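You operate a simulated robot arm through the tools that you are given. There is no shell and no other tool. Be economical: measure what you need, move in short steps, check, and stop when the job is done.

The job below is to be done with a simulated two-armed robot. You get a single attempt, and the scene is never put back.

Task
Gauge both hex bolts, scrap the long one, paint-mark the good one.
Fine: long into the orange waste stand, good into the stand of the silver hex bolt; yellow-grip dauber, grey paint tin; the dauber goes back. Set down upright: silver hex bolt, black hex bolt, yellow-grip dauber. A coat counts when it lies all over at full strength: go over it till it gets no stronger.

It is judged by the outcome, as a careful person would: the job done as asked, and still so three seconds after it is handed in. It fails if anything else is knocked over, pushed out of place, dropped, spilled or broken.

Robot
Two 6-joint arms with two-finger grippers on one trunk, on a base that drives. Base frame: it is fixed to the floor where the robot stands at the start and does not move with it; the origin is under the middle of the robot, x ahead of it, y to its left, z up; the surface under the hand at the start is at about z = 0.86. Lengths are in m, angles in rad, forces in N, time in s.
The left shoulder is at the start at [0.03, 0.178, 1.013], the right one opposite. With the tool pointing down near the work surface each hand reaches from about 0.42 to 0.84 m from the robot's upright axis, wherever it stands, measured 20 degrees to its own side. Places, roughly: bolt gauge [0.7, 0.2, 0.9]; bore of the orange waste stand [0.7, 0.1, 0.9]; bore of the stand of the silver hex bolt [0.5, 0.2, 0.9]; grey paint tin [0.7, 1, 0.9]. Payload 2.54 kg a hand.
Tool frame (each hand has its own): the origin (TCP) lies between the finger pads and is the grasp point; the fingertips stand 0.03 m ahead of it; z points along the fingers, y is the line along which they close. Largest opening 0.116 m; the body of the gripper starts 0.095 m behind the TCP.
Orientation is told as [roll, pitch, yaw] about the base's x, y, z axes, in that order, counted from this pose: with the fingers straight down and closing along the base's y, the tool's x points along the base's -x, its y along +y and its z along -z.

Tools
- The arms move only by the tool send_rows. It takes "left_series", "right_series" or both (then of equal length, played together; a hand with none holds still); each is a list of rows, each an object of numbers (a shift or turn left out is 0, a gripper value left out holds the last): "dx", "dy", "dz": the shift along the tool's x, y, z in units of 300 mm (1.0 is 300 mm); "rx", "ry", "rz": the turn, a rotation vector about the tool's x, y, z in units of 60 degrees (1.0 is 60 degrees). In form: [{"dx": .., "dy": .., "dz": .., "rx": .., "ry": .., "rz": ..}, ...]. A call has 1 to 10 rows; each row is the pose to reach, as a shift and turn from the pose commanded when the call began, along the tool's axes at that moment. "left_hand" and "right_hand" are, for a hand that has rows, the finger opening in mm, from 0 to 116, set as the call begins (left out, the last holds). A call with a number of a shift or a turn outside -1 to 1 is refused whole. Each row takes 0.2 s and may step no farther than 0.05 m and 0.15 rad from the row before; otherwise, or with a gripper value out of range, the whole call is refused. Where a pose cannot be reached the arm comes as near as it can. A force on the tool above 40 N (or 10 N above the force at the start of the call, whichever is more), or a blocked arm, ends the call early, and 0.2 s more pass. The fingers move at their own pace (about 0.153 m/s each) and stop on an object; they squeeze with about 37 N. The grip force told is the motor's: it shows also when the fingers shut on nothing. Time passes only in rows, and 0.2 s behind the last, so rows that repeat a pose let the fingers close. It gives the time, the measured TCP pose, the force on the tool (base axes), the opening and the grip force at its end, in the units of the frame above (readings bear some noise), with the torque about the TCP (base axes, N m) and any sound that the robot's microphone picked up, and new pictures: "views" is both (left out), scene, wrist or none (wrist: the cameras of the hands that moved).
- Cameras (640 x 400 px; columns grow to the right, rows downward): "scene" is now at [0.062, -0.0041, 1.7464]; the picture's right is [0.10, -1.00, 0.00], its down [-0.76, -0.07, -0.65] and it looks along [0.65, 0.06, -0.76] (base axes); focal length 262 px, centre (320, 200). "left" rides on the left gripper at [0.069, 0.015, -0.122] in its tool frame; the picture's right is [-0.22, 0.98, 0.00], its down [-0.83, -0.18, -0.53] and it looks along [-0.52, -0.12, 0.85] (tool axes); focal length 251 px, centre (320, 200). "right" rides on the right gripper at [0.069, -0.015, -0.122] in its tool frame; the picture's right is [0.21, 0.98, 0.00], its down [-0.83, 0.18, -0.53] and it looks along [-0.52, 0.11, 0.85] (tool axes); focal length 251 px, centre (320, 200). There is no depth. A picture from a camera that has moved, and an enlarged one, comes with that camera's place and axes in the base frame and with its lens. The place of the scene camera against the robot may be out by one fixed shift of up to 0.025 m in any direction.
- move_column(by): slides the trunk up (or, below 0, down) by that many m; the arms and the scene camera ride with it, the base frame stays. It gives what a move gives, with no picture.
- roll_base(legs): drives the robot by 1 to 6 legs, each [ahead, left, turn to the left] in m, m and rad, along the robot's own axes; the way and the turn of a leg run together, so that a leg with both is an arc; at most 1.5 m and 3.142 rad a leg. The arms and the cameras ride along, it lands a little off, and it stops where it bumps. It gives what a move gives, and a new picture of the scene camera.
- head_to(pan, tilt): turns the head with the scene camera to pan (to the left, within 2.496 rad either way) and tilt (down, from -0.506 to 1.204), counted from straight ahead of the robot. It gives what a move gives, and a new picture of the scene camera.
- enlarge(camera, box): a new picture of the part [left, top, right, bottom] of that camera's present view, enlarged. It takes no simulated time.
- sign_off(): hands the job in; it is judged then, once.

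Work in short steps. Places have to be worked out from the pictures, the camera data and where the tool is seen: move nearer, look again, correct. Check each grasp and each placing, and mend what went wrong. You have 120 turns and 260 pictures in all, those below and enlarged ones among them. Open the grippers and draw the arms clear of the work before you hand the job in, unless the task says otherwise; then end with one line.

The tools are called after ">>>" as a command line: name --argument value ..., lists and objects as JSON in quotes. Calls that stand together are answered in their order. send_rows: Moves the arms, as the interface text tells. Its arguments: {"type":"object","properties":{"left_series":{"type":"array"},"left_hand":{"type":"number"},"right_series":{"type":"array"},"right_hand":{"type":"number"},"views":{"type":"string","enum":["both","scene","wrist","none"]}},"required":[]} The other tools are called the same way: move_column (by) slides the trunk up or down; roll_base (legs) drives the base; head_to (pan, tilt) turns the head that bears the scene camera; enlarge (camera, box) takes an enlarged picture of a part of a camera's view; sign_off () hands the job in.

At the start:

```text
clock: 0.0
left_ee_pos: [0.4937, 0.3522, 1.2913]
left_orientation: [0.0, -0.002, 0.002]
left_ft_force: [-0.4, 0.7, 0.5]
left_torque: [0.0, -0.02, -0.02]
left_finger_gap: 0.1161
left_finger_force: 0.1
right_ee_pos: [0.4254, -0.0631, 1.2725]
right_orientation: [0.0, 0.0, 0.0]
right_ft_force: [0.4, 0.8, 0.4]
right_torque: [0.01, 0.0, 0.01]
right_finger_gap: 0.116
right_finger_force: 0.1
trunk travel left (down, up): [-0.225, 0.315]
robot x, y, heading: [-0.0003, 0.0003, -0.002]
head pan, tilt: [0.098, 0.862]
```

scene: 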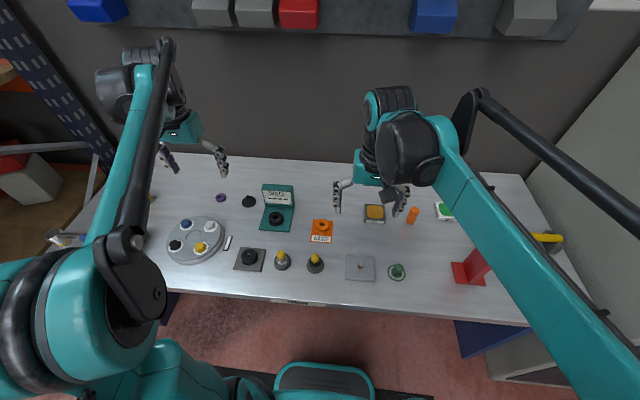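
right: 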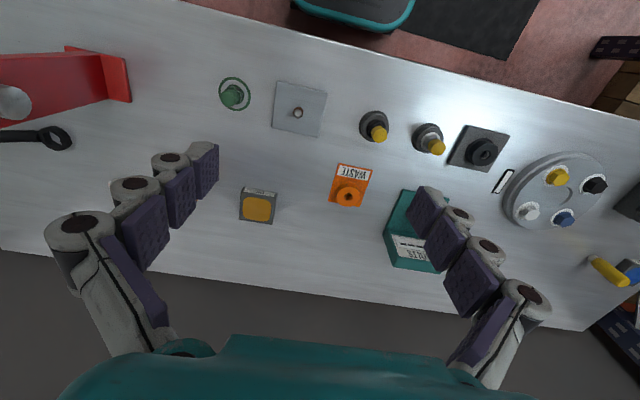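
left: 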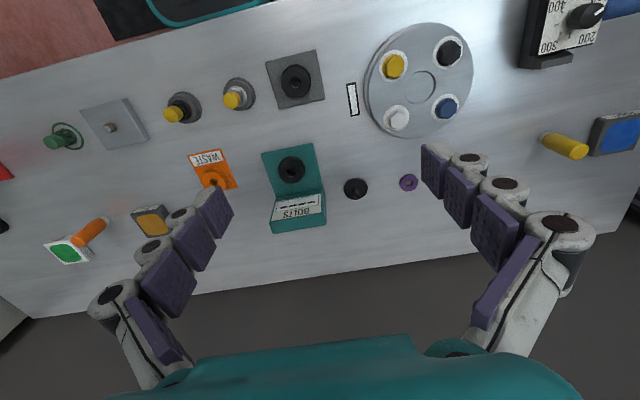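

I start by looking closer at the table from the scene camera and the left hand camera.

>>> enlarge --camera "scene" --box '[140, 170, 340, 295]'

>>> enlarge --camera "left" --box '[340, 0, 640, 200]'

>>> enlarge --camera "left" --box '[140, 40, 400, 240]'

>>> head_to --pan 0.9 --tilt 0.75

```text
3.20 times, centred on (240, 232) of scene
camera zoom: at [0.062, -0.0041, 1.7464], right [0.1, -1.0, 0.0], down [-0.76, -0.07, -0.65], along [0.65, 0.06, -0.76], focal length 837 px, centre (576, 96)
```

zoom: 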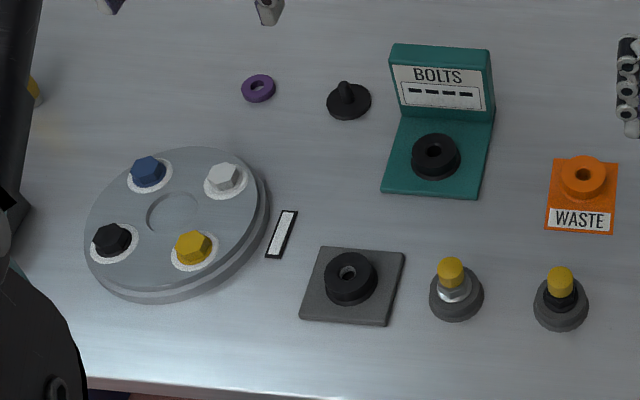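

```text
2.00 times, centred on (490, 100) of left
camera zoom: at [0.4243, 0.366, 1.4122], right [0.22, 0.98, 0.0], down [0.83, -0.18, 0.53], along [0.52, -0.12, -0.84], focal length 503 px, centre (-20, 400)
```

zoom: 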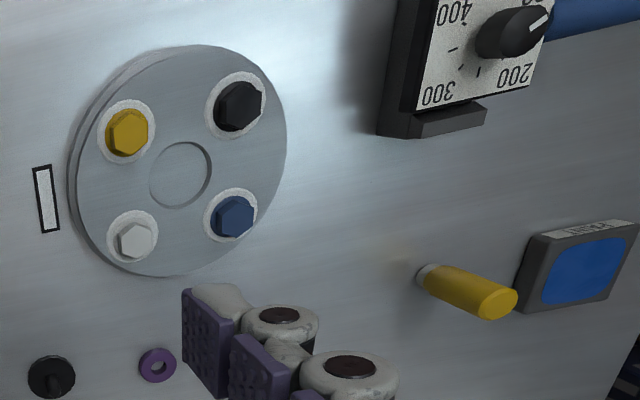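

```text
2.00 times, centred on (270, 140) of left
camera zoom: at [0.4243, 0.366, 1.4122], right [0.22, 0.98, 0.0], down [0.83, -0.18, 0.53], along [0.52, -0.12, -0.84], focal length 503 px, centre (420, 320)
```

zoom: 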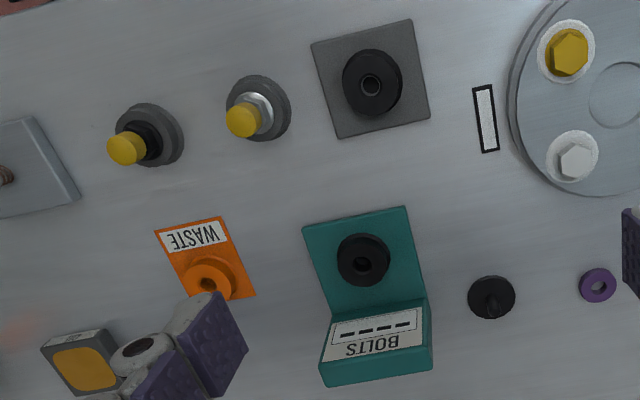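

```text
clock: 1.1
left_ee_pos: [0.4931, 0.3521, 1.2896]
left_orientation: [0.001, -0.002, 0.001]
left_ft_force: [0.1, -0.9, -0.3]
left_torque: [0.01, 0.03, -0.04]
left_finger_gap: 0.1162
left_finger_force: 0.1
right_ee_pos: [0.4255, -0.0612, 1.2721]
right_orientation: [-0.001, 0.0, 0.001]
right_ft_force: [-0.6, 0.4, -0.6]
right_torque: [-0.01, -0.03, 0.01]
right_finger_gap: 0.1161
right_finger_force: 0.0
trunk travel left (down, up): [-0.225, 0.315]
robot x, y, heading: [0.0006, -0.0001, -0.003]
head pan, tilt: [0.901, 0.75]
camera scene: at [0.0364, 0.0533, 1.7553], right [0.78, -0.62, 0.0], down [-0.42, -0.53, -0.73], along [0.45, 0.57, -0.68], focal length 262 px, centre (320, 200)
```

scene: 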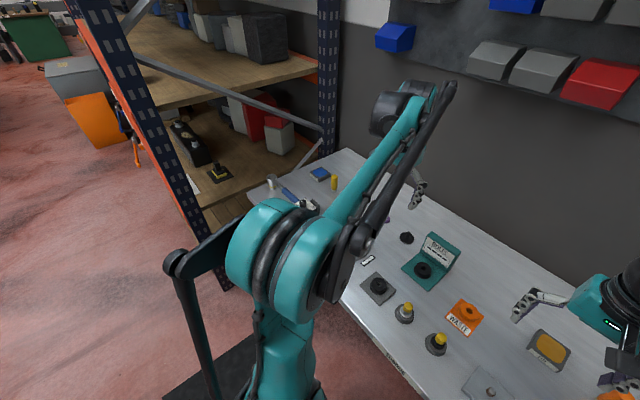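

Let me zoom on the left end of the table and shelf in this view.

>>> enlarge --camera "scene" --box '[140, 100, 360, 240]'

>>> enlarge --camera "scene" --box '[350, 220, 500, 360]'

>>> enlarge --camera "right" --box '[340, 60, 540, 200]'

>>> enlarge --camera "right" --box '[520, 160, 640, 300]'

```text
2.86 times, centred on (250, 170) of scene
camera zoom: at [0.0364, 0.0533, 1.7553], right [0.78, -0.62, 0.0], down [-0.42, -0.53, -0.73], along [0.45, 0.57, -0.68], focal length 747 px, centre (520, 286)
```

zoom: 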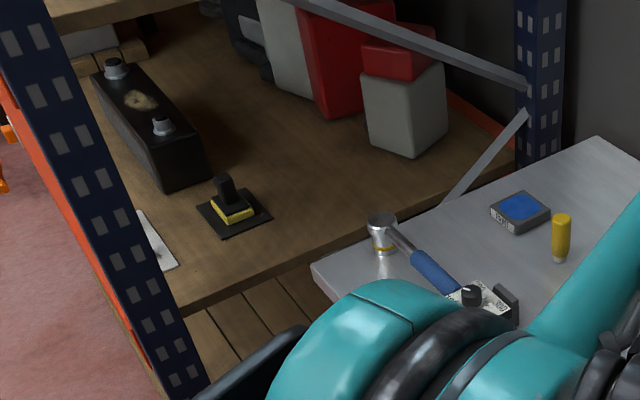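

```text
2.86 times, centred on (425, 290) of scene
camera zoom: at [0.0364, 0.0533, 1.7553], right [0.78, -0.62, 0.0], down [-0.42, -0.53, -0.73], along [0.45, 0.57, -0.68], focal length 747 px, centre (20, -57)
```

zoom: 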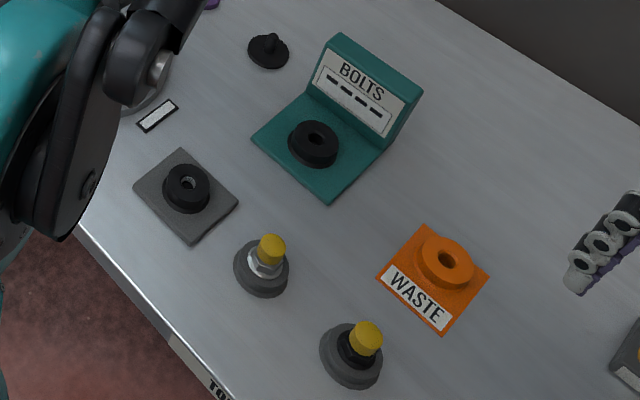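

```text
2.86 times, centred on (440, 130) of right
camera zoom: at [0.3554, -0.0771, 1.3948], right [-0.21, 0.98, 0.0], down [0.83, 0.18, 0.53], along [0.52, 0.11, -0.85], focal length 718 px, centre (-23, 400)
```

zoom: 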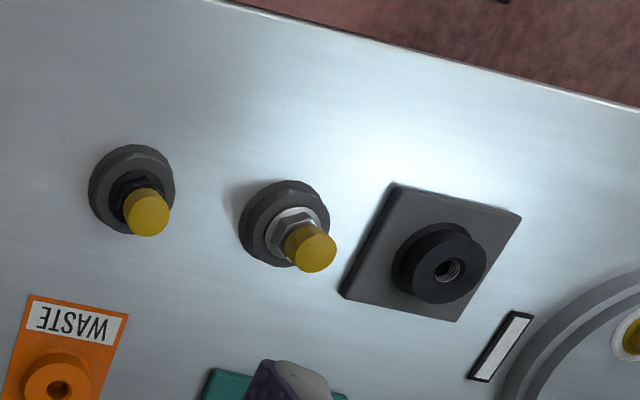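

```text
2.86 times, centred on (580, 230) of right
camera zoom: at [0.3554, -0.0771, 1.3948], right [-0.21, 0.98, 0.0], down [0.83, 0.18, 0.53], along [0.52, 0.11, -0.85], focal length 718 px, centre (-423, 114)
```

zoom: 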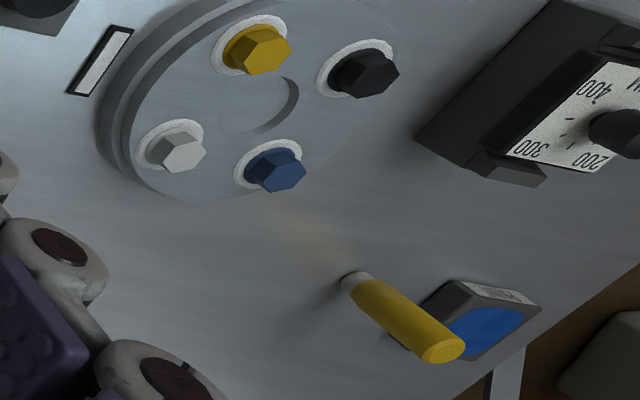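

The silver bolt looks to be at about [0.475, 0.187] and the black one at about [0.49, 0.06]. I move the left hand above the silver bolt for a closer look.

>>> send_rows --left_series '[{"dx": 0.02, "dy": -0.11, "dz": 0.1}, {"dx": 0.04, "dy": -0.22, "dz": 0.2}, {"dx": 0.05, "dy": -0.33, "dz": 0.3}, {"dx": 0.06, "dy": -0.44, "dz": 0.4}, {"dx": 0.06, "dy": -0.55, "dz": 0.5}, {"dx": 0.06, "dy": -0.55, "dz": 0.55}]' --left_hand 60 --views "wrist"

>>> head_to --pan 0.2 --tilt 0.9

```text
clock: 2.5
left_ee_pos: [0.4751, 0.187, 1.1251]
left_orientation: [0.0, -0.001, 0.0]
left_ft_force: [0.2, 0.1, -0.1]
left_torque: [-0.03, 0.02, -0.01]
left_finger_gap: 0.0599
left_finger_force: 0.2
right_ee_pos: [0.4258, -0.0605, 1.2736]
right_orientation: [0.0, -0.001, 0.0]
right_ft_force: [1.1, -0.5, -0.3]
right_torque: [0.0, -0.02, 0.03]
right_finger_gap: 0.116
right_finger_force: 0.0
trunk travel left (down, up): [-0.225, 0.315]
robot x, y, heading: [-0.0049, 0.0029, 0.0]
head pan, tilt: [0.901, 0.75]
camera left: at [0.4066, 0.2013, 1.247], right [0.21, 0.98, 0.0], down [0.83, -0.18, 0.53], along [0.52, -0.12, -0.84], focal length 251 px, centre (320, 200)
```

left: 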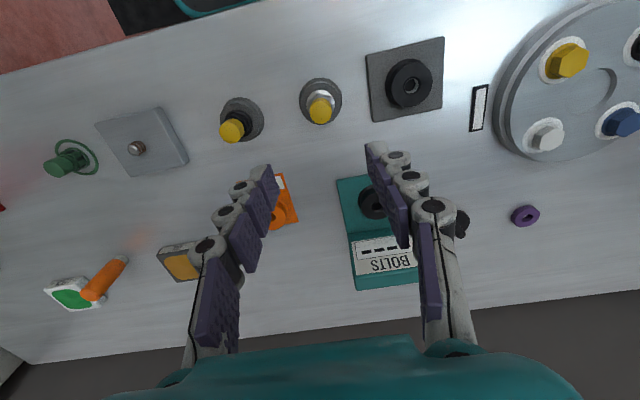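

```text
clock: 3.6
left_ee_pos: [0.476, 0.1874, 1.1256]
left_orientation: [0.0, -0.002, 0.0]
left_ft_force: [-0.6, 0.5, 0.4]
left_torque: [0.01, 0.0, -0.03]
left_finger_gap: 0.06
left_finger_force: 0.1
right_ee_pos: [0.4255, -0.0628, 1.2728]
right_orientation: [0.0, -0.001, 0.0]
right_ft_force: [0.3, -1.0, 0.1]
right_torque: [0.02, 0.03, -0.02]
right_finger_gap: 0.1162
right_finger_force: 0.0
trunk travel left (down, up): [-0.225, 0.315]
robot x, y, heading: [0.0037, 0.0008, 0.001]
head pan, tilt: [0.201, 0.901]
camera scene: at [0.0588, 0.0034, 1.7435], right [0.2, -0.98, 0.0], down [-0.77, -0.16, -0.62], along [0.61, 0.12, -0.78], focal length 262 px, centre (320, 200)
```

scene: 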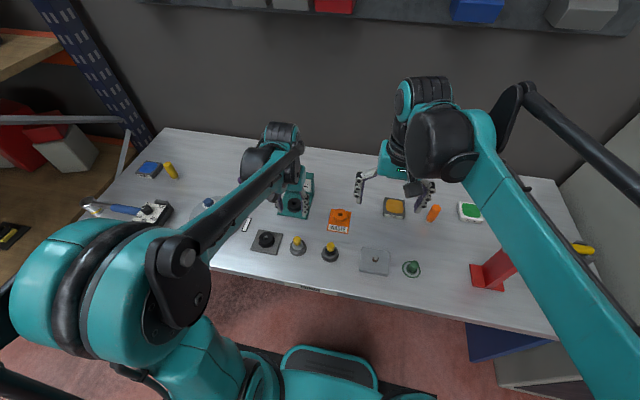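

The silver bolt's knob is near column 320, row 110 of the left camera; I enlarge it.

>>> enlarge --camera "left" --box '[200, 60, 360, 160]'

>>> enlarge --camera "scene" --box '[235, 190, 375, 280]'

```text
4.00 times, centred on (280, 110) of left
camera zoom: at [0.4066, 0.201, 1.2475], right [0.22, 0.98, 0.0], down [0.83, -0.18, 0.53], along [0.52, -0.12, -0.84], focal length 1006 px, centre (480, 560)
```

zoom: 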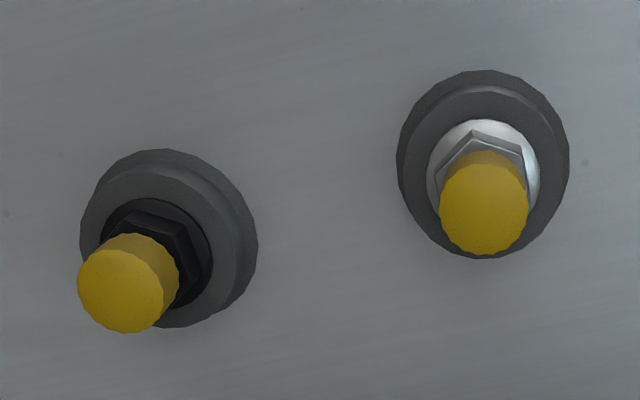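

```text
4.44 times, centred on (305, 235) of scene
camera zoom: at [0.0588, 0.0034, 1.7435], right [0.2, -0.98, 0.0], down [-0.77, -0.16, -0.62], along [0.61, 0.12, -0.78], focal length 1162 px, centre (387, 44)
```

zoom: 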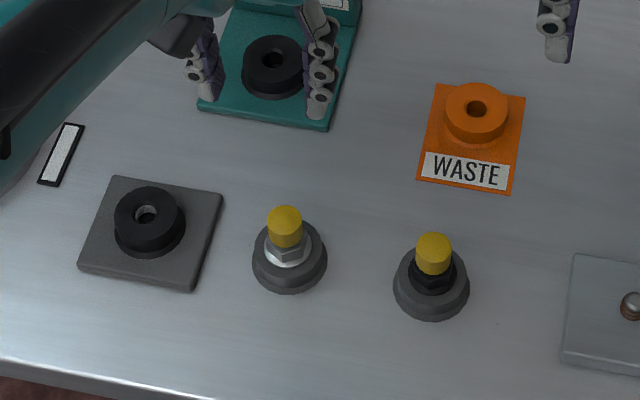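

The silver knob's top works out at about [0.478, 0.184, 0.925], with a diameter of about 28 mm and the hex below it. I descend partway above it to check.

>>> send_rows --left_series '[{"dx": -0.008, "dy": -0.01, "dz": 0.15}, {"dx": -0.008, "dy": -0.01, "dz": 0.3}, {"dx": -0.008, "dy": -0.01, "dz": 0.45}, {"dx": -0.008, "dy": -0.01, "dz": 0.55}]' --views "wrist"

>>> enlarge --camera "scene" --box '[235, 190, 375, 280]'

```text
clock: 4.6
left_ee_pos: [0.4776, 0.1847, 0.9608]
left_orientation: [-0.001, 0.0, 0.0]
left_ft_force: [0.4, -0.6, 0.1]
left_torque: [0.03, -0.02, 0.01]
left_finger_gap: 0.0598
left_finger_force: 0.1
right_ee_pos: [0.4253, -0.0624, 1.2725]
right_orientation: [0.001, 0.0, -0.001]
right_ft_force: [0.2, 0.2, 0.0]
right_torque: [0.0, 0.0, 0.02]
right_finger_gap: 0.1161
right_finger_force: 0.0
trunk travel left (down, up): [-0.225, 0.315]
robot x, y, heading: [0.0022, -0.0012, 0.003]
head pan, tilt: [0.201, 0.901]
camera left: at [0.4087, 0.199, 1.0817], right [0.22, 0.98, 0.0], down [0.83, -0.18, 0.53], along [0.52, -0.12, -0.85], focal length 251 px, centre (320, 200)
```

left: 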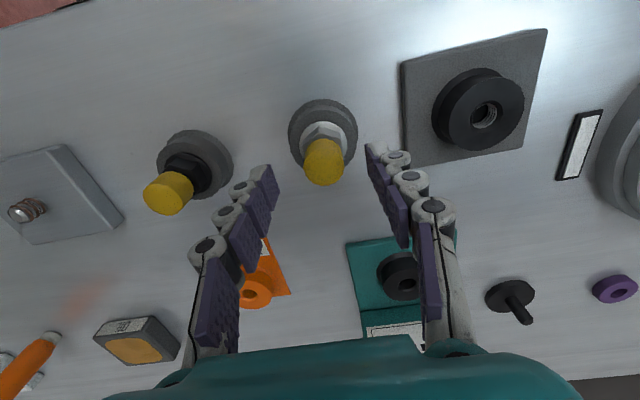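

```text
4.44 times, centred on (305, 235) of scene
camera zoom: at [0.0593, 0.0035, 1.7434], right [0.2, -0.98, 0.0], down [-0.77, -0.16, -0.62], along [0.61, 0.12, -0.78], focal length 1162 px, centre (387, 44)
```

zoom: 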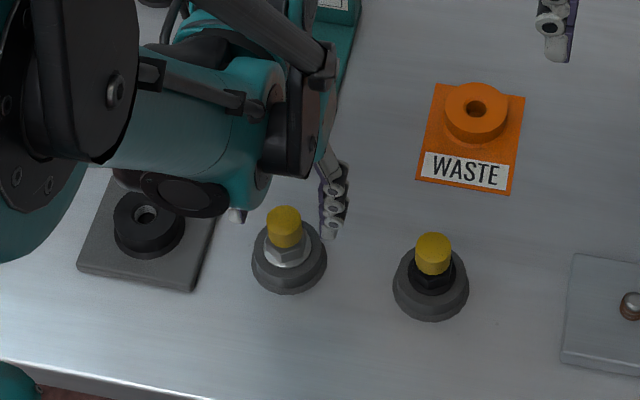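

The knob is centred at about [0.476, 0.185], so I go down 24 mm and close the fingers on it.

>>> send_rows --left_series '[{"dx": 0.003, "dz": 0.04}, {"dx": 0.003, "dz": 0.08}]' --views "wrist"

>>> enlarge --camera "left" --box '[220, 80, 420, 220]'

```text
clock: 5.2
left_ee_pos: [0.4769, 0.1843, 0.9357]
left_orientation: [0.0, -0.002, 0.001]
left_ft_force: [0.3, -0.1, -0.4]
left_torque: [0.01, 0.01, 0.01]
left_finger_gap: 0.06
left_finger_force: 0.1
right_ee_pos: [0.4254, -0.062, 1.2725]
right_orientation: [-0.001, -0.001, 0.0]
right_ft_force: [-0.1, 0.2, 0.2]
right_torque: [0.02, 0.02, 0.01]
right_finger_gap: 0.1162
right_finger_force: 0.0
trunk travel left (down, up): [-0.225, 0.315]
robot x, y, heading: [-0.0015, 0.0012, -0.003]
head pan, tilt: [0.201, 0.901]
camera left: at [0.4074, 0.1985, 1.0578], right [0.22, 0.98, 0.0], down [0.83, -0.18, 0.53], along [0.52, -0.12, -0.84], focal length 251 px, centre (320, 200)
```

left: 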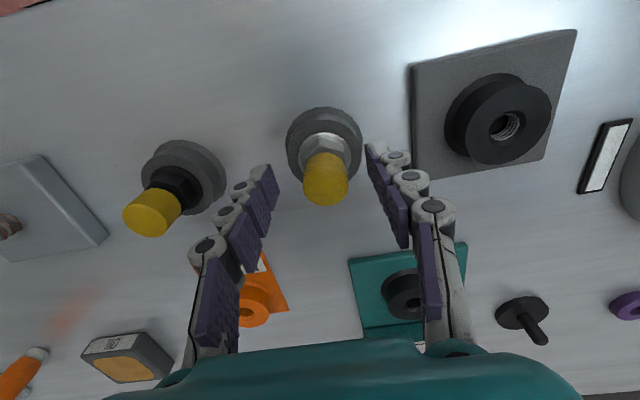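

```text
2.86 times, centred on (320, 150) of left
camera zoom: at [0.4074, 0.1985, 1.0578], right [0.22, 0.98, 0.0], down [0.83, -0.18, 0.53], along [0.52, -0.12, -0.84], focal length 718 px, centre (320, 343)
```

zoom: 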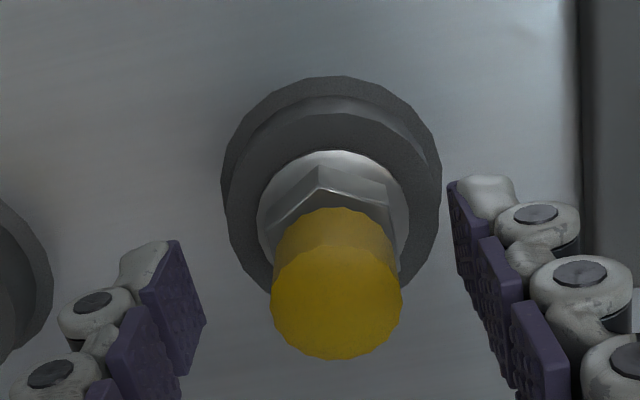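

The hex flats face roughly along y and the fingertips sit near the hex and knob bottom. I close here and read the gap.

>>> send_rows --left_series '[{"dz": 0.0}, {"dz": 0.0}, {"dz": 0.0}]' --left_hand 10 --views "wrist"

>>> enlarge --camera "left" --box '[220, 80, 420, 220]'

```text
clock: 6.0
left_ee_pos: [0.4774, 0.1833, 0.9359]
left_orientation: [0.0, -0.002, -0.001]
left_ft_force: [-0.4, 1.5, 0.0]
left_torque: [0.13, 0.0, -0.04]
left_finger_gap: 0.0256
left_finger_force: 36.6
right_ee_pos: [0.4262, -0.0617, 1.2736]
right_orientation: [0.001, 0.0, 0.001]
right_ft_force: [0.1, -0.3, -0.9]
right_torque: [-0.02, 0.02, -0.01]
right_finger_gap: 0.1159
right_finger_force: 0.1
trunk travel left (down, up): [-0.225, 0.315]
robot x, y, heading: [0.0006, 0.0, 0.0]
head pan, tilt: [0.201, 0.901]
camera left: at [0.4075, 0.1988, 1.0579], right [0.21, 0.98, 0.0], down [0.83, -0.18, 0.53], along [0.52, -0.12, -0.84], focal length 251 px, centre (320, 200)
```

left: 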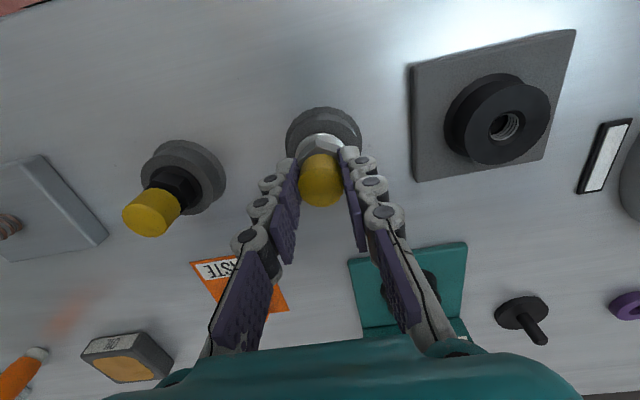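

```text
2.86 times, centred on (320, 150) of left
camera zoom: at [0.4075, 0.1988, 1.0579], right [0.21, 0.98, 0.0], down [0.83, -0.18, 0.53], along [0.52, -0.12, -0.84], focal length 718 px, centre (320, 343)
```

zoom: 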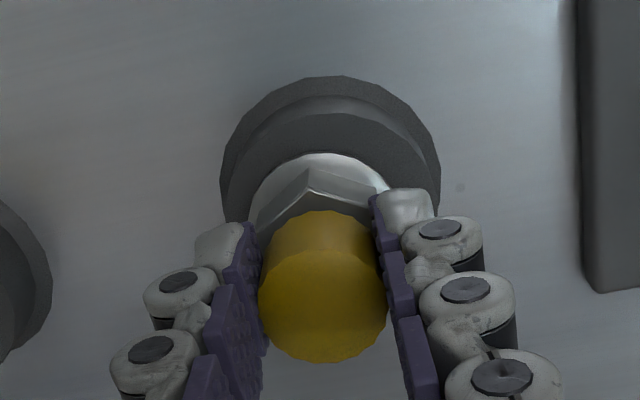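

The grip reads 25.6 mm, so it holds the knob. I lift straight up 0.12 m and look at the shank.

>>> send_rows --left_series '[{"dz": -0.05}, {"dz": -0.1}, {"dz": -0.2}, {"dz": -0.3}, {"dz": -0.4}]' --views "both"

>>> enlarge --camera "scene" --box '[235, 170, 375, 280]'

>>> enlarge --camera "left" --box '[220, 60, 500, 260]'

```text
clock: 7.2
left_ee_pos: [0.4776, 0.1843, 1.0572]
left_orientation: [0.001, -0.001, -0.001]
left_ft_force: [0.3, -0.2, -0.3]
left_torque: [0.02, -0.01, 0.03]
left_finger_gap: 0.0256
left_finger_force: 37.1
right_ee_pos: [0.4254, -0.0613, 1.2738]
right_orientation: [0.001, -0.001, -0.001]
right_ft_force: [0.4, 0.3, 0.4]
right_torque: [-0.01, -0.04, -0.01]
right_finger_gap: 0.116
right_finger_force: 0.0
trunk travel left (down, up): [-0.225, 0.315]
robot x, y, heading: [-0.0029, -0.0004, 0.001]
head pan, tilt: [0.201, 0.901]
camera scene: at [0.0579, 0.0032, 1.7435], right [0.2, -0.98, 0.0], down [-0.77, -0.16, -0.62], along [0.61, 0.12, -0.78], focal length 262 px, centre (320, 200)
camera left: at [0.408, 0.1992, 1.1793], right [0.21, 0.98, 0.0], down [0.82, -0.18, 0.54], along [0.52, -0.12, -0.84], focal length 251 px, centre (320, 200)
```

scene: 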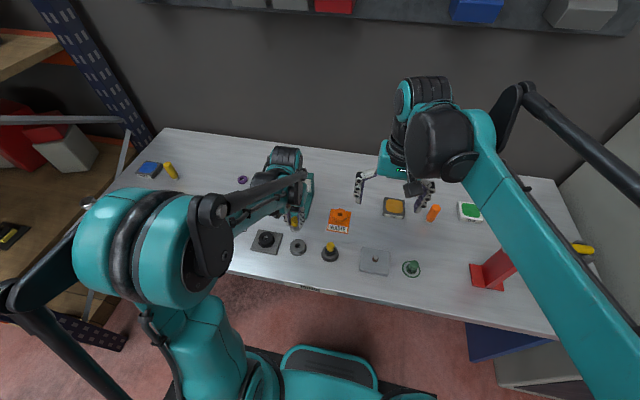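
left: 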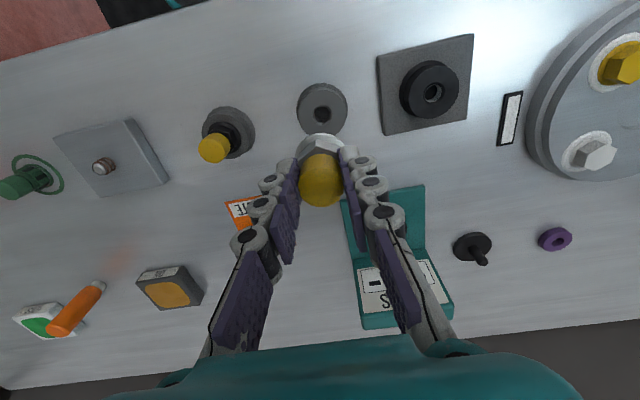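

```text
3.64 times, centred on (305, 225) of scene
camera zoom: at [0.0579, 0.0032, 1.7435], right [0.2, -0.98, 0.0], down [-0.77, -0.16, -0.62], along [0.61, 0.12, -0.78], focal length 951 px, centre (374, 109)
```

zoom: 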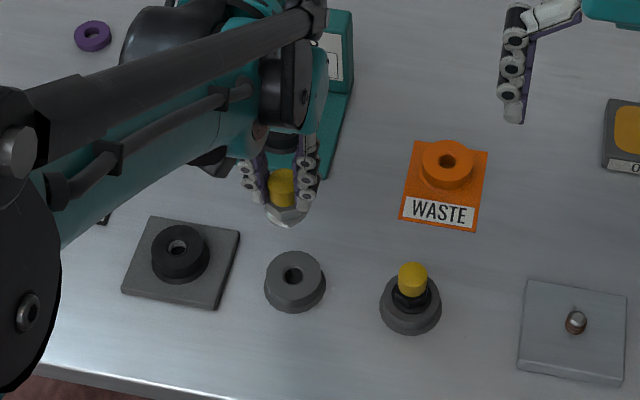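

```text
2.00 times, centred on (360, 160) of left
camera zoom: at [0.408, 0.1992, 1.1793], right [0.21, 0.98, 0.0], down [0.82, -0.18, 0.54], along [0.52, -0.12, -0.84], focal length 503 px, centre (240, 280)
```

zoom: 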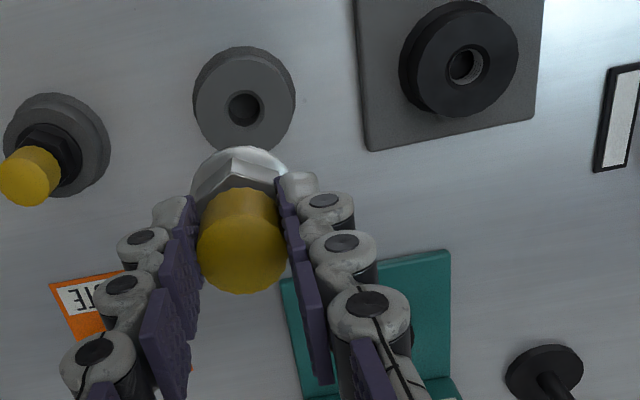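

The bolt came out cleanly; the stand's bore is at about [0.4776, 0.184] with its top at z≈0.886. The gauge bore should be near [0.657, 0.244], so I carry the bolt short of it to look down on it first.

>>> send_rows --left_series '[{"dx": -0.1, "dy": 0.0}, {"dx": -0.2, "dy": 0.05}, {"dx": -0.3, "dy": 0.1}, {"dx": -0.4, "dy": 0.15}]' --views "wrist"

>>> enlarge --camera "left" --box '[220, 60, 500, 260]'

>>> enlarge --camera "scene" --box '[235, 150, 375, 260]'

```text
clock: 8.2
left_ee_pos: [0.5998, 0.2284, 1.0554]
left_orientation: [0.0, 0.001, -0.001]
left_ft_force: [0.1, 0.2, -1.0]
left_torque: [-0.01, 0.02, 0.01]
left_finger_gap: 0.0256
left_finger_force: 36.4
right_ee_pos: [0.4269, -0.0603, 1.2721]
right_orientation: [0.0, 0.003, -0.001]
right_ft_force: [0.0, -0.1, -0.2]
right_torque: [-0.05, 0.05, -0.04]
right_finger_gap: 0.116
right_finger_force: 0.1
trunk travel left (down, up): [-0.225, 0.315]
robot x, y, heading: [0.0017, 0.0012, 0.0]
head pan, tilt: [0.201, 0.901]
camera left: at [0.5293, 0.2433, 1.1772], right [0.22, 0.98, 0.0], down [0.83, -0.18, 0.53], along [0.52, -0.12, -0.85], focal length 251 px, centre (320, 200)
```

left: 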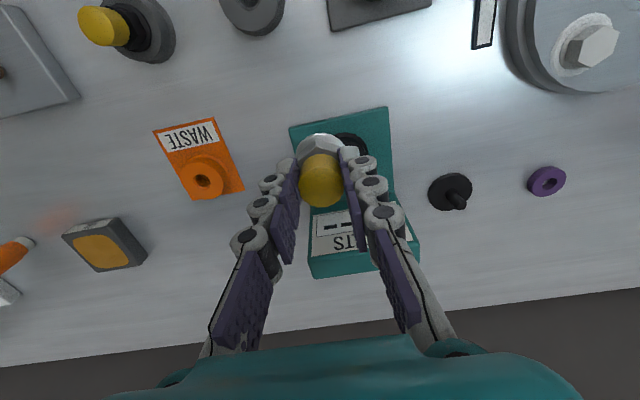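

```text
2.00 times, centred on (360, 160) of left
camera zoom: at [0.5293, 0.2433, 1.1772], right [0.22, 0.98, 0.0], down [0.83, -0.18, 0.53], along [0.52, -0.12, -0.85], focal length 503 px, centre (240, 280)
```

zoom: 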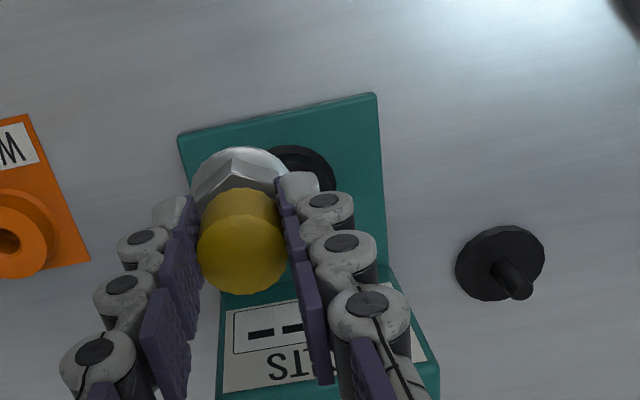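

```text
3.64 times, centred on (305, 205) of scene
camera zoom: at [0.0603, 0.0042, 1.7434], right [0.2, -0.98, 0.0], down [-0.77, -0.16, -0.62], along [0.61, 0.12, -0.78], focal length 951 px, centre (374, 182)
```

zoom: 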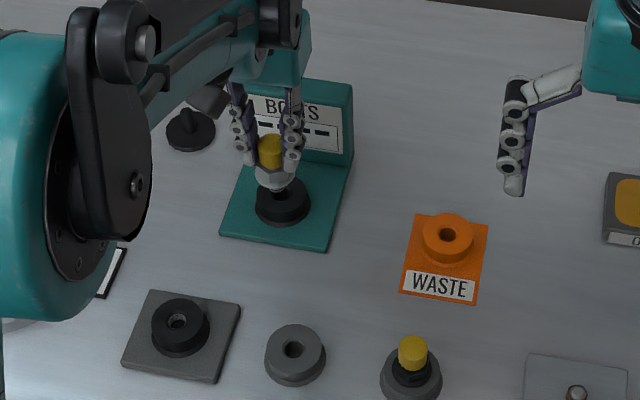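

Directly above, the bore shows clear of the bolt (as it did for the stand), so I move to [0.655, 0.245] at the same height.

>>> send_rows --left_series '[{"dx": -0.1, "dy": 0.03}, {"dx": -0.183, "dy": 0.055}]' --views "wrist"

>>> enlarge --camera "left" --box '[250, 60, 390, 200]'

>>> enlarge --camera "scene" --box '[235, 150, 375, 260]'

```text
clock: 8.8
left_ee_pos: [0.6535, 0.244, 1.0563]
left_orientation: [0.0, 0.001, 0.0]
left_ft_force: [0.3, 0.2, -1.2]
left_torque: [0.01, -0.02, -0.02]
left_finger_gap: 0.0257
left_finger_force: 37.1
right_ee_pos: [0.4267, -0.0618, 1.273]
right_orientation: [0.001, 0.002, -0.002]
right_ft_force: [-0.5, -0.2, 0.3]
right_torque: [-0.02, 0.0, 0.0]
right_finger_gap: 0.1158
right_finger_force: 0.2
trunk travel left (down, up): [-0.225, 0.315]
robot x, y, heading: [-0.0002, 0.0009, 0.0]
head pan, tilt: [0.201, 0.901]
camera left: at [0.5837, 0.2592, 1.1781], right [0.21, 0.98, 0.0], down [0.83, -0.18, 0.53], along [0.52, -0.12, -0.85], focal length 251 px, centre (320, 200)
```

left: 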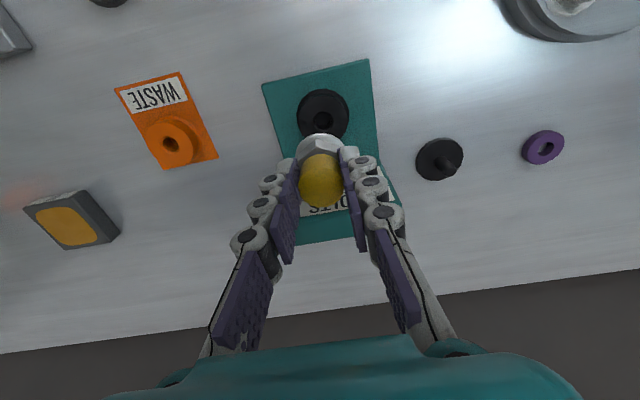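

```text
2.86 times, centred on (320, 130) of left
camera zoom: at [0.5837, 0.2592, 1.1781], right [0.21, 0.98, 0.0], down [0.83, -0.18, 0.53], along [0.52, -0.12, -0.85], focal length 718 px, centre (320, 400)
```

zoom: 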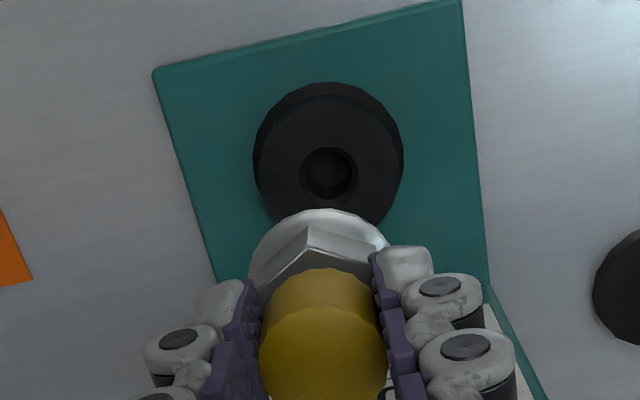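

```text
3.64 times, centred on (305, 205) of scene
camera zoom: at [0.0592, 0.0033, 1.7434], right [0.2, -0.98, 0.0], down [-0.77, -0.16, -0.62], along [0.61, 0.12, -0.78], focal length 951 px, centre (374, 182)
```

zoom: 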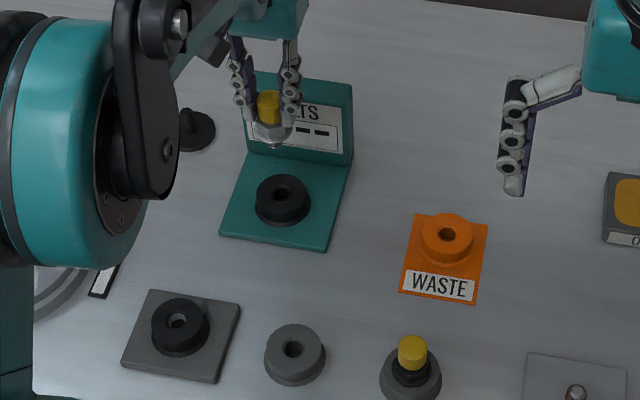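

The bore shows about 5 mm ahead of the bolt axis. I shift by that, go down to about 0.985 and look again.

>>> send_rows --left_series '[{"dx": -0.018, "dy": 0.001, "dz": 0.0}, {"dx": -0.018, "dy": 0.001, "dz": 0.12}, {"dx": -0.018, "dy": 0.001, "dz": 0.237}]' --views "wrist"

>>> enlarge --camera "left" --box '[250, 60, 390, 200]'

>>> enlarge --camera "scene" --box '[265, 165, 345, 225]'

```text
clock: 9.6
left_ee_pos: [0.6598, 0.2454, 0.9838]
left_orientation: [0.0, 0.0, -0.001]
left_ft_force: [0.5, -0.2, -0.7]
left_torque: [0.02, 0.03, 0.0]
left_finger_gap: 0.0254
left_finger_force: 37.5
right_ee_pos: [0.4252, -0.0624, 1.2721]
right_orientation: [0.001, 0.001, -0.001]
right_ft_force: [0.0, 0.5, 0.0]
right_torque: [-0.03, 0.01, 0.0]
right_finger_gap: 0.1158
right_finger_force: 0.1
trunk travel left (down, up): [-0.225, 0.315]
robot x, y, heading: [0.0011, 0.0001, -0.004]
head pan, tilt: [0.201, 0.901]
camera left: at [0.5903, 0.2605, 1.1071], right [0.22, 0.98, 0.0], down [0.83, -0.18, 0.53], along [0.52, -0.12, -0.85], focal length 251 px, centre (320, 200)
```

left: 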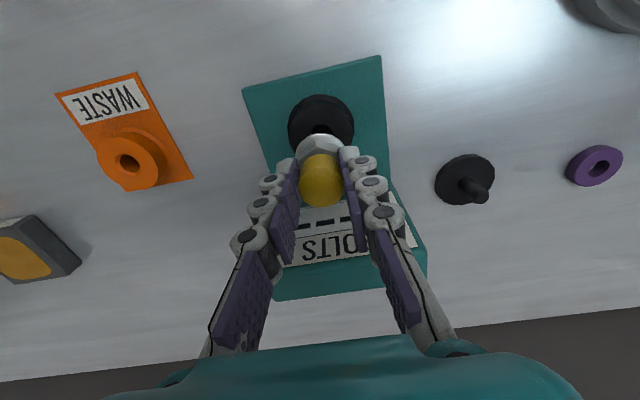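

```text
2.86 times, centred on (320, 130) of left
camera zoom: at [0.5903, 0.2605, 1.1071], right [0.22, 0.98, 0.0], down [0.83, -0.18, 0.53], along [0.52, -0.12, -0.85], focal length 718 px, centre (320, 400)
```

zoom: 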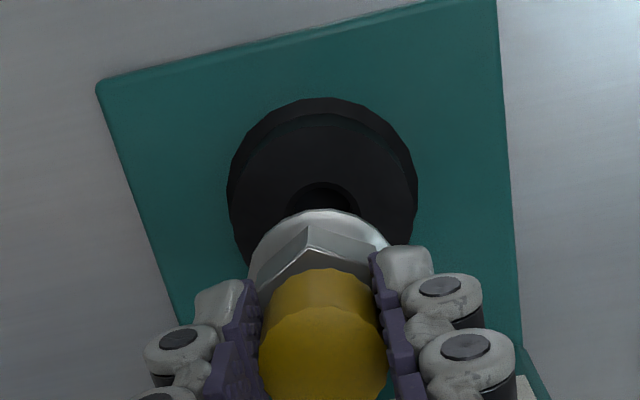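

```text
6.67 times, centred on (305, 195) of scene
camera zoom: at [0.06, 0.0038, 1.7434], right [0.2, -0.98, 0.0], down [-0.77, -0.16, -0.62], along [0.61, 0.12, -0.78], focal length 1744 px, centre (420, 233)
```

zoom: 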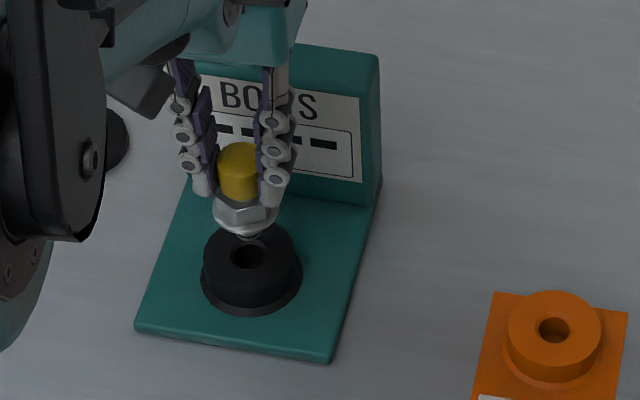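

Alignment looks within about 1 mm. I lower in small steps; the force guard will stop it on contact.

>>> send_rows --left_series '[{"dz": 0.04}, {"dz": 0.08}, {"dz": 0.12}, {"dz": 0.14}, {"dz": 0.155}, {"dz": 0.165}]' --views "wrist"

>>> enlarge --camera "scene" --box '[265, 165, 345, 225]'

```text
clock: 11.2
left_ee_pos: [0.6562, 0.2448, 0.9398]
left_orientation: [0.002, -0.004, -0.002]
left_ft_force: [-5.3, -1.3, 26.9]
left_torque: [-0.2, 0.32, -0.05]
left_finger_gap: 0.0273
left_finger_force: 36.7
right_ee_pos: [0.4232, -0.0623, 1.2734]
right_orientation: [-0.001, -0.002, 0.002]
right_ft_force: [0.9, -0.5, -0.4]
right_torque: [0.0, -0.03, 0.03]
right_finger_gap: 0.116
right_finger_force: 0.1
trunk travel left (down, up): [-0.225, 0.315]
robot x, y, heading: [-0.0014, -0.0007, 0.002]
head pan, tilt: [0.201, 0.901]
stopped in row 6 (left hand): the force on the tool passed its limit at 46 N (the readings are from after the stop); the commanded pose is now the measured one
camera left: at [0.5867, 0.2589, 1.0615], right [0.21, 0.98, 0.0], down [0.82, -0.18, 0.54], along [0.53, -0.11, -0.84], focal length 251 px, centre (320, 200)
```

left: 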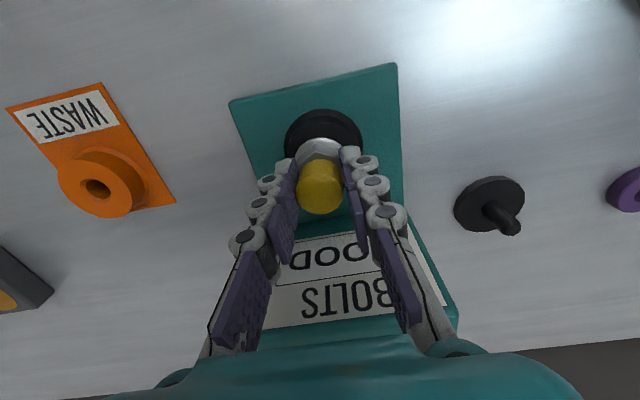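

```text
6.67 times, centred on (305, 195) of scene
camera zoom: at [0.0548, 0.002, 1.7436], right [0.2, -0.98, 0.0], down [-0.77, -0.16, -0.62], along [0.61, 0.12, -0.78], focal length 1744 px, centre (420, 233)
```

zoom: 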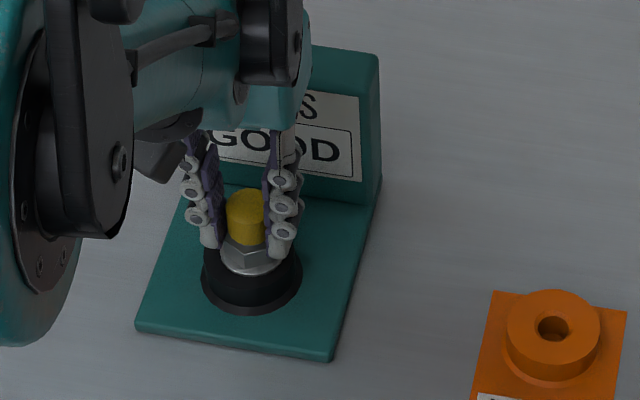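

The gauge reads GOOD for the silver bolt. I lift it straight out.

>>> send_rows --left_series '[{"dz": -0.04}, {"dz": -0.1}, {"dz": -0.2}, {"dz": -0.3}, {"dz": -0.39}]' --views "wrist"

>>> enlarge --camera "left" --box '[250, 60, 390, 200]'

>>> enlarge --camera "scene" --box '[265, 150, 345, 210]'

```text
clock: 12.4
left_ee_pos: [0.6589, 0.2459, 1.0542]
left_orientation: [-0.001, -0.004, -0.001]
left_ft_force: [0.3, -0.6, -1.3]
left_torque: [0.01, 0.01, -0.02]
left_finger_gap: 0.0253
left_finger_force: 36.8
right_ee_pos: [0.4241, -0.0615, 1.2727]
right_orientation: [0.001, 0.0, -0.001]
right_ft_force: [0.0, 0.0, -0.1]
right_torque: [0.01, -0.02, -0.01]
right_finger_gap: 0.116
right_finger_force: 0.0
trunk travel left (down, up): [-0.225, 0.315]
robot x, y, heading: [0.0026, 0.0026, -0.001]
head pan, tilt: [0.201, 0.901]
camera left: at [0.5887, 0.2608, 1.1754], right [0.21, 0.98, 0.0], down [0.82, -0.18, 0.54], along [0.52, -0.11, -0.84], focal length 251 px, centre (320, 200)
```

left: 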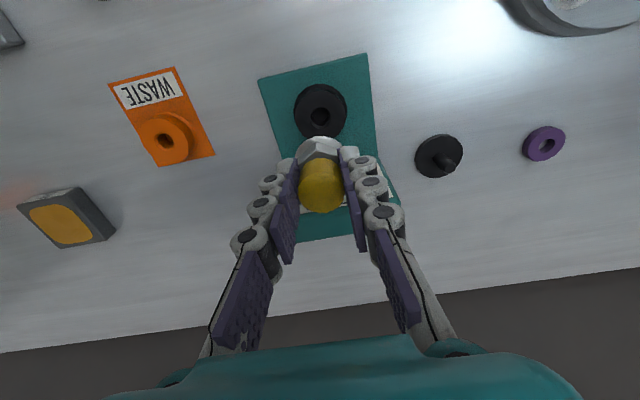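

```text
2.86 times, centred on (320, 130) of left
camera zoom: at [0.5887, 0.2608, 1.1754], right [0.21, 0.98, 0.0], down [0.82, -0.18, 0.54], along [0.52, -0.11, -0.84], focal length 718 px, centre (320, 400)
```

zoom: 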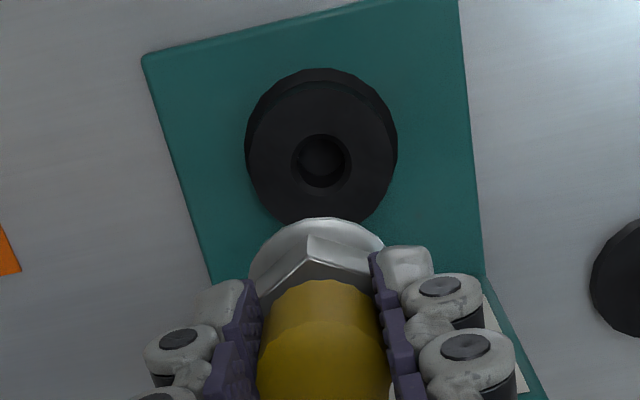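

```text
6.67 times, centred on (305, 180) of scene
camera zoom: at [0.0586, 0.0034, 1.7434], right [0.2, -0.98, 0.0], down [-0.77, -0.16, -0.62], along [0.61, 0.12, -0.78], focal length 1744 px, centre (420, 333)
```

zoom: 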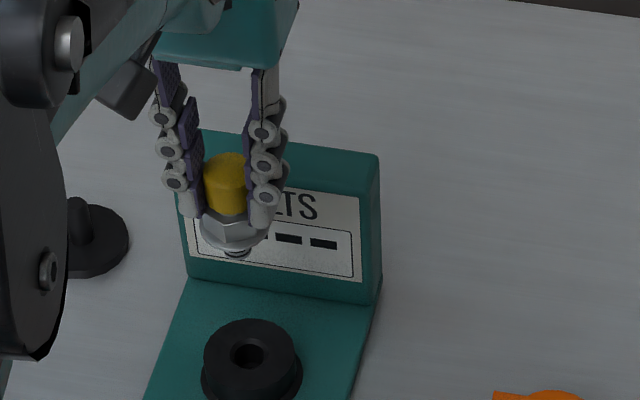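

The bolt slid up about 3 mm in the grip but is held. I carry it back over its own stand.

>>> send_rows --left_series '[{"dx": 0.12, "dy": -0.04}, {"dx": 0.24, "dy": -0.08}, {"dx": 0.36, "dy": -0.12}, {"dx": 0.48, "dy": -0.16}, {"dx": 0.602, "dy": -0.206}, {"dx": 0.602, "dy": -0.206}]' --views "wrist"

>>> enlarge --camera "left" --box '[250, 60, 390, 200]'

>>> enlarge --camera "scene" --box '[250, 200, 330, 260]'

```text
clock: 13.8
left_ee_pos: [0.4785, 0.1838, 1.0528]
left_orientation: [0.0, -0.002, 0.001]
left_ft_force: [0.2, -0.6, -1.5]
left_torque: [0.0, 0.01, -0.02]
left_finger_gap: 0.0256
left_finger_force: 36.7
right_ee_pos: [0.4257, -0.0616, 1.2725]
right_orientation: [-0.001, 0.0, -0.002]
right_ft_force: [1.1, -1.1, 0.3]
right_torque: [0.01, 0.06, 0.0]
right_finger_gap: 0.116
right_finger_force: 0.2
trunk travel left (down, up): [-0.225, 0.315]
robot x, y, heading: [-0.0005, -0.0003, -0.004]
head pan, tilt: [0.201, 0.901]
camera left: at [0.4089, 0.198, 1.1747], right [0.21, 0.98, 0.0], down [0.82, -0.18, 0.54], along [0.52, -0.11, -0.84], focal length 251 px, centre (320, 200)
```

left: 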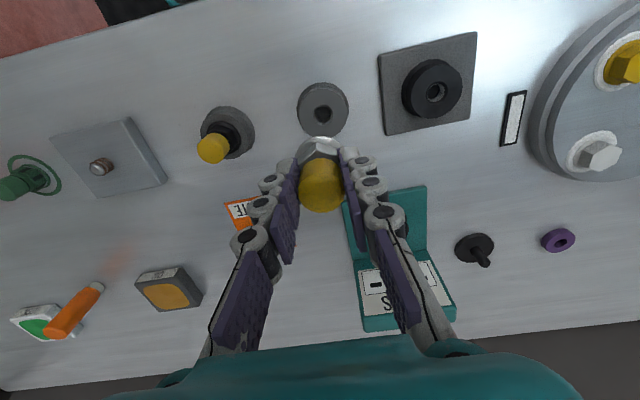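

```text
2.86 times, centred on (320, 130) of left
camera zoom: at [0.4089, 0.198, 1.1747], right [0.21, 0.98, 0.0], down [0.82, -0.18, 0.54], along [0.52, -0.11, -0.84], focal length 718 px, centre (320, 400)
```

zoom: 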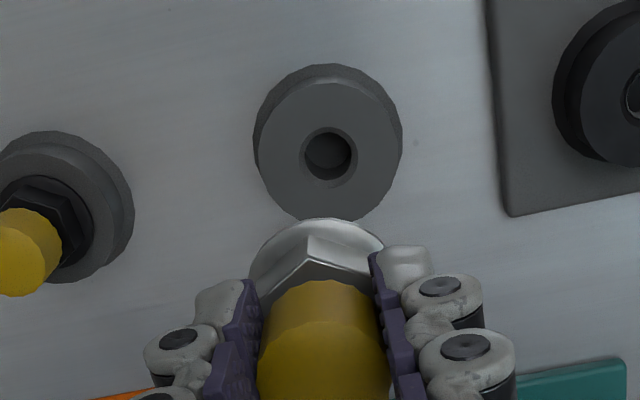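

```text
6.67 times, centred on (290, 230) of scene
camera zoom: at [0.0602, 0.0039, 1.7434], right [0.2, -0.98, 0.0], down [-0.77, -0.16, -0.62], along [0.61, 0.12, -0.78], focal length 1744 px, centre (520, 0)
```

zoom: 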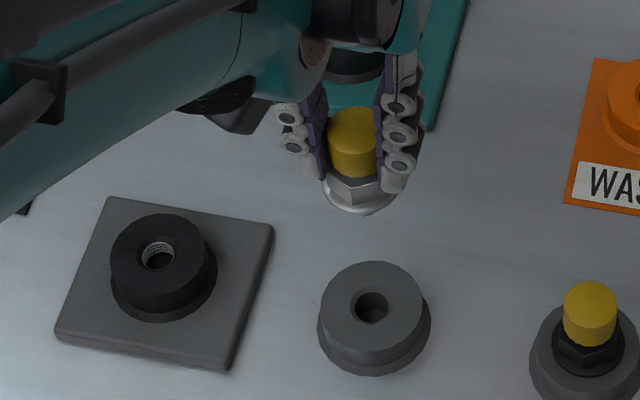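

The bore sits in the same picture place as when I lifted the bolt out, so it is aligned. I lower to z≈0.938.

>>> send_rows --left_series '[{"dz": 0.1}, {"dz": 0.2}, {"dz": 0.25}, {"dz": 0.3}, {"dz": 0.34}, {"dz": 0.37}, {"dz": 0.383}]' --views "wrist"

>>> enlarge --camera "left" --box '[250, 60, 390, 200]'

>>> enlarge --camera "scene" --box '[250, 210, 330, 270]'

```text
clock: 15.4
left_ee_pos: [0.4776, 0.1846, 0.9374]
left_orientation: [-0.001, -0.004, -0.001]
left_ft_force: [-3.8, 4.2, 1.1]
left_torque: [0.28, 0.21, 0.01]
left_finger_gap: 0.0257
left_finger_force: 36.7
right_ee_pos: [0.4235, -0.0612, 1.2717]
right_orientation: [0.001, 0.001, -0.001]
right_ft_force: [0.3, 0.0, 0.0]
right_torque: [0.0, 0.0, 0.03]
right_finger_gap: 0.1161
right_finger_force: 0.1
trunk travel left (down, up): [-0.225, 0.315]
robot x, y, heading: [0.0034, -0.0011, -0.007]
head pan, tilt: [0.201, 0.901]
camera left: at [0.4076, 0.1988, 1.0598], right [0.21, 0.98, 0.0], down [0.82, -0.18, 0.54], along [0.52, -0.11, -0.84], focal length 251 px, centre (320, 200)
```

left: 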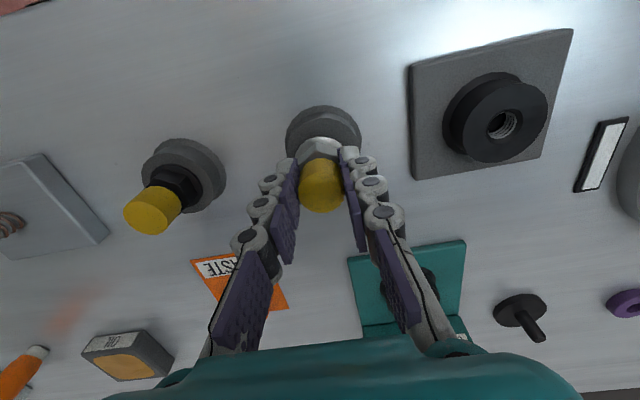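

```text
2.86 times, centred on (320, 130) of left
camera zoom: at [0.4076, 0.1988, 1.0598], right [0.21, 0.98, 0.0], down [0.82, -0.18, 0.54], along [0.52, -0.11, -0.84], focal length 718 px, centre (320, 400)
```

zoom: 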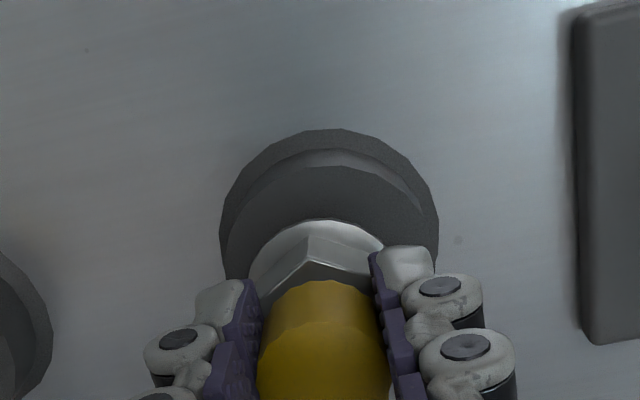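

```text
6.67 times, centred on (290, 240) of scene
camera zoom: at [0.0578, 0.0041, 1.7435], right [0.2, -0.98, 0.0], down [-0.77, -0.16, -0.62], along [0.61, 0.12, -0.78], focal length 1744 px, centre (520, -67)
```

zoom: 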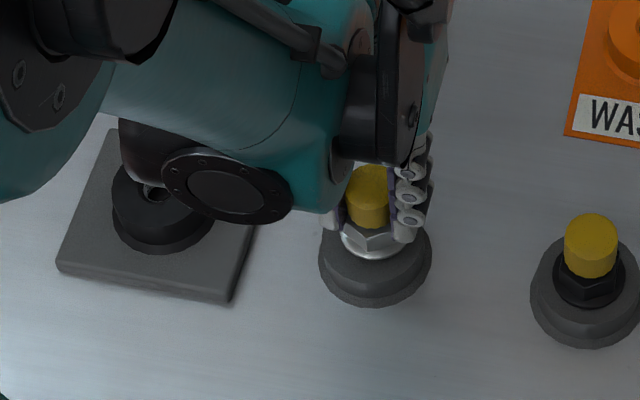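

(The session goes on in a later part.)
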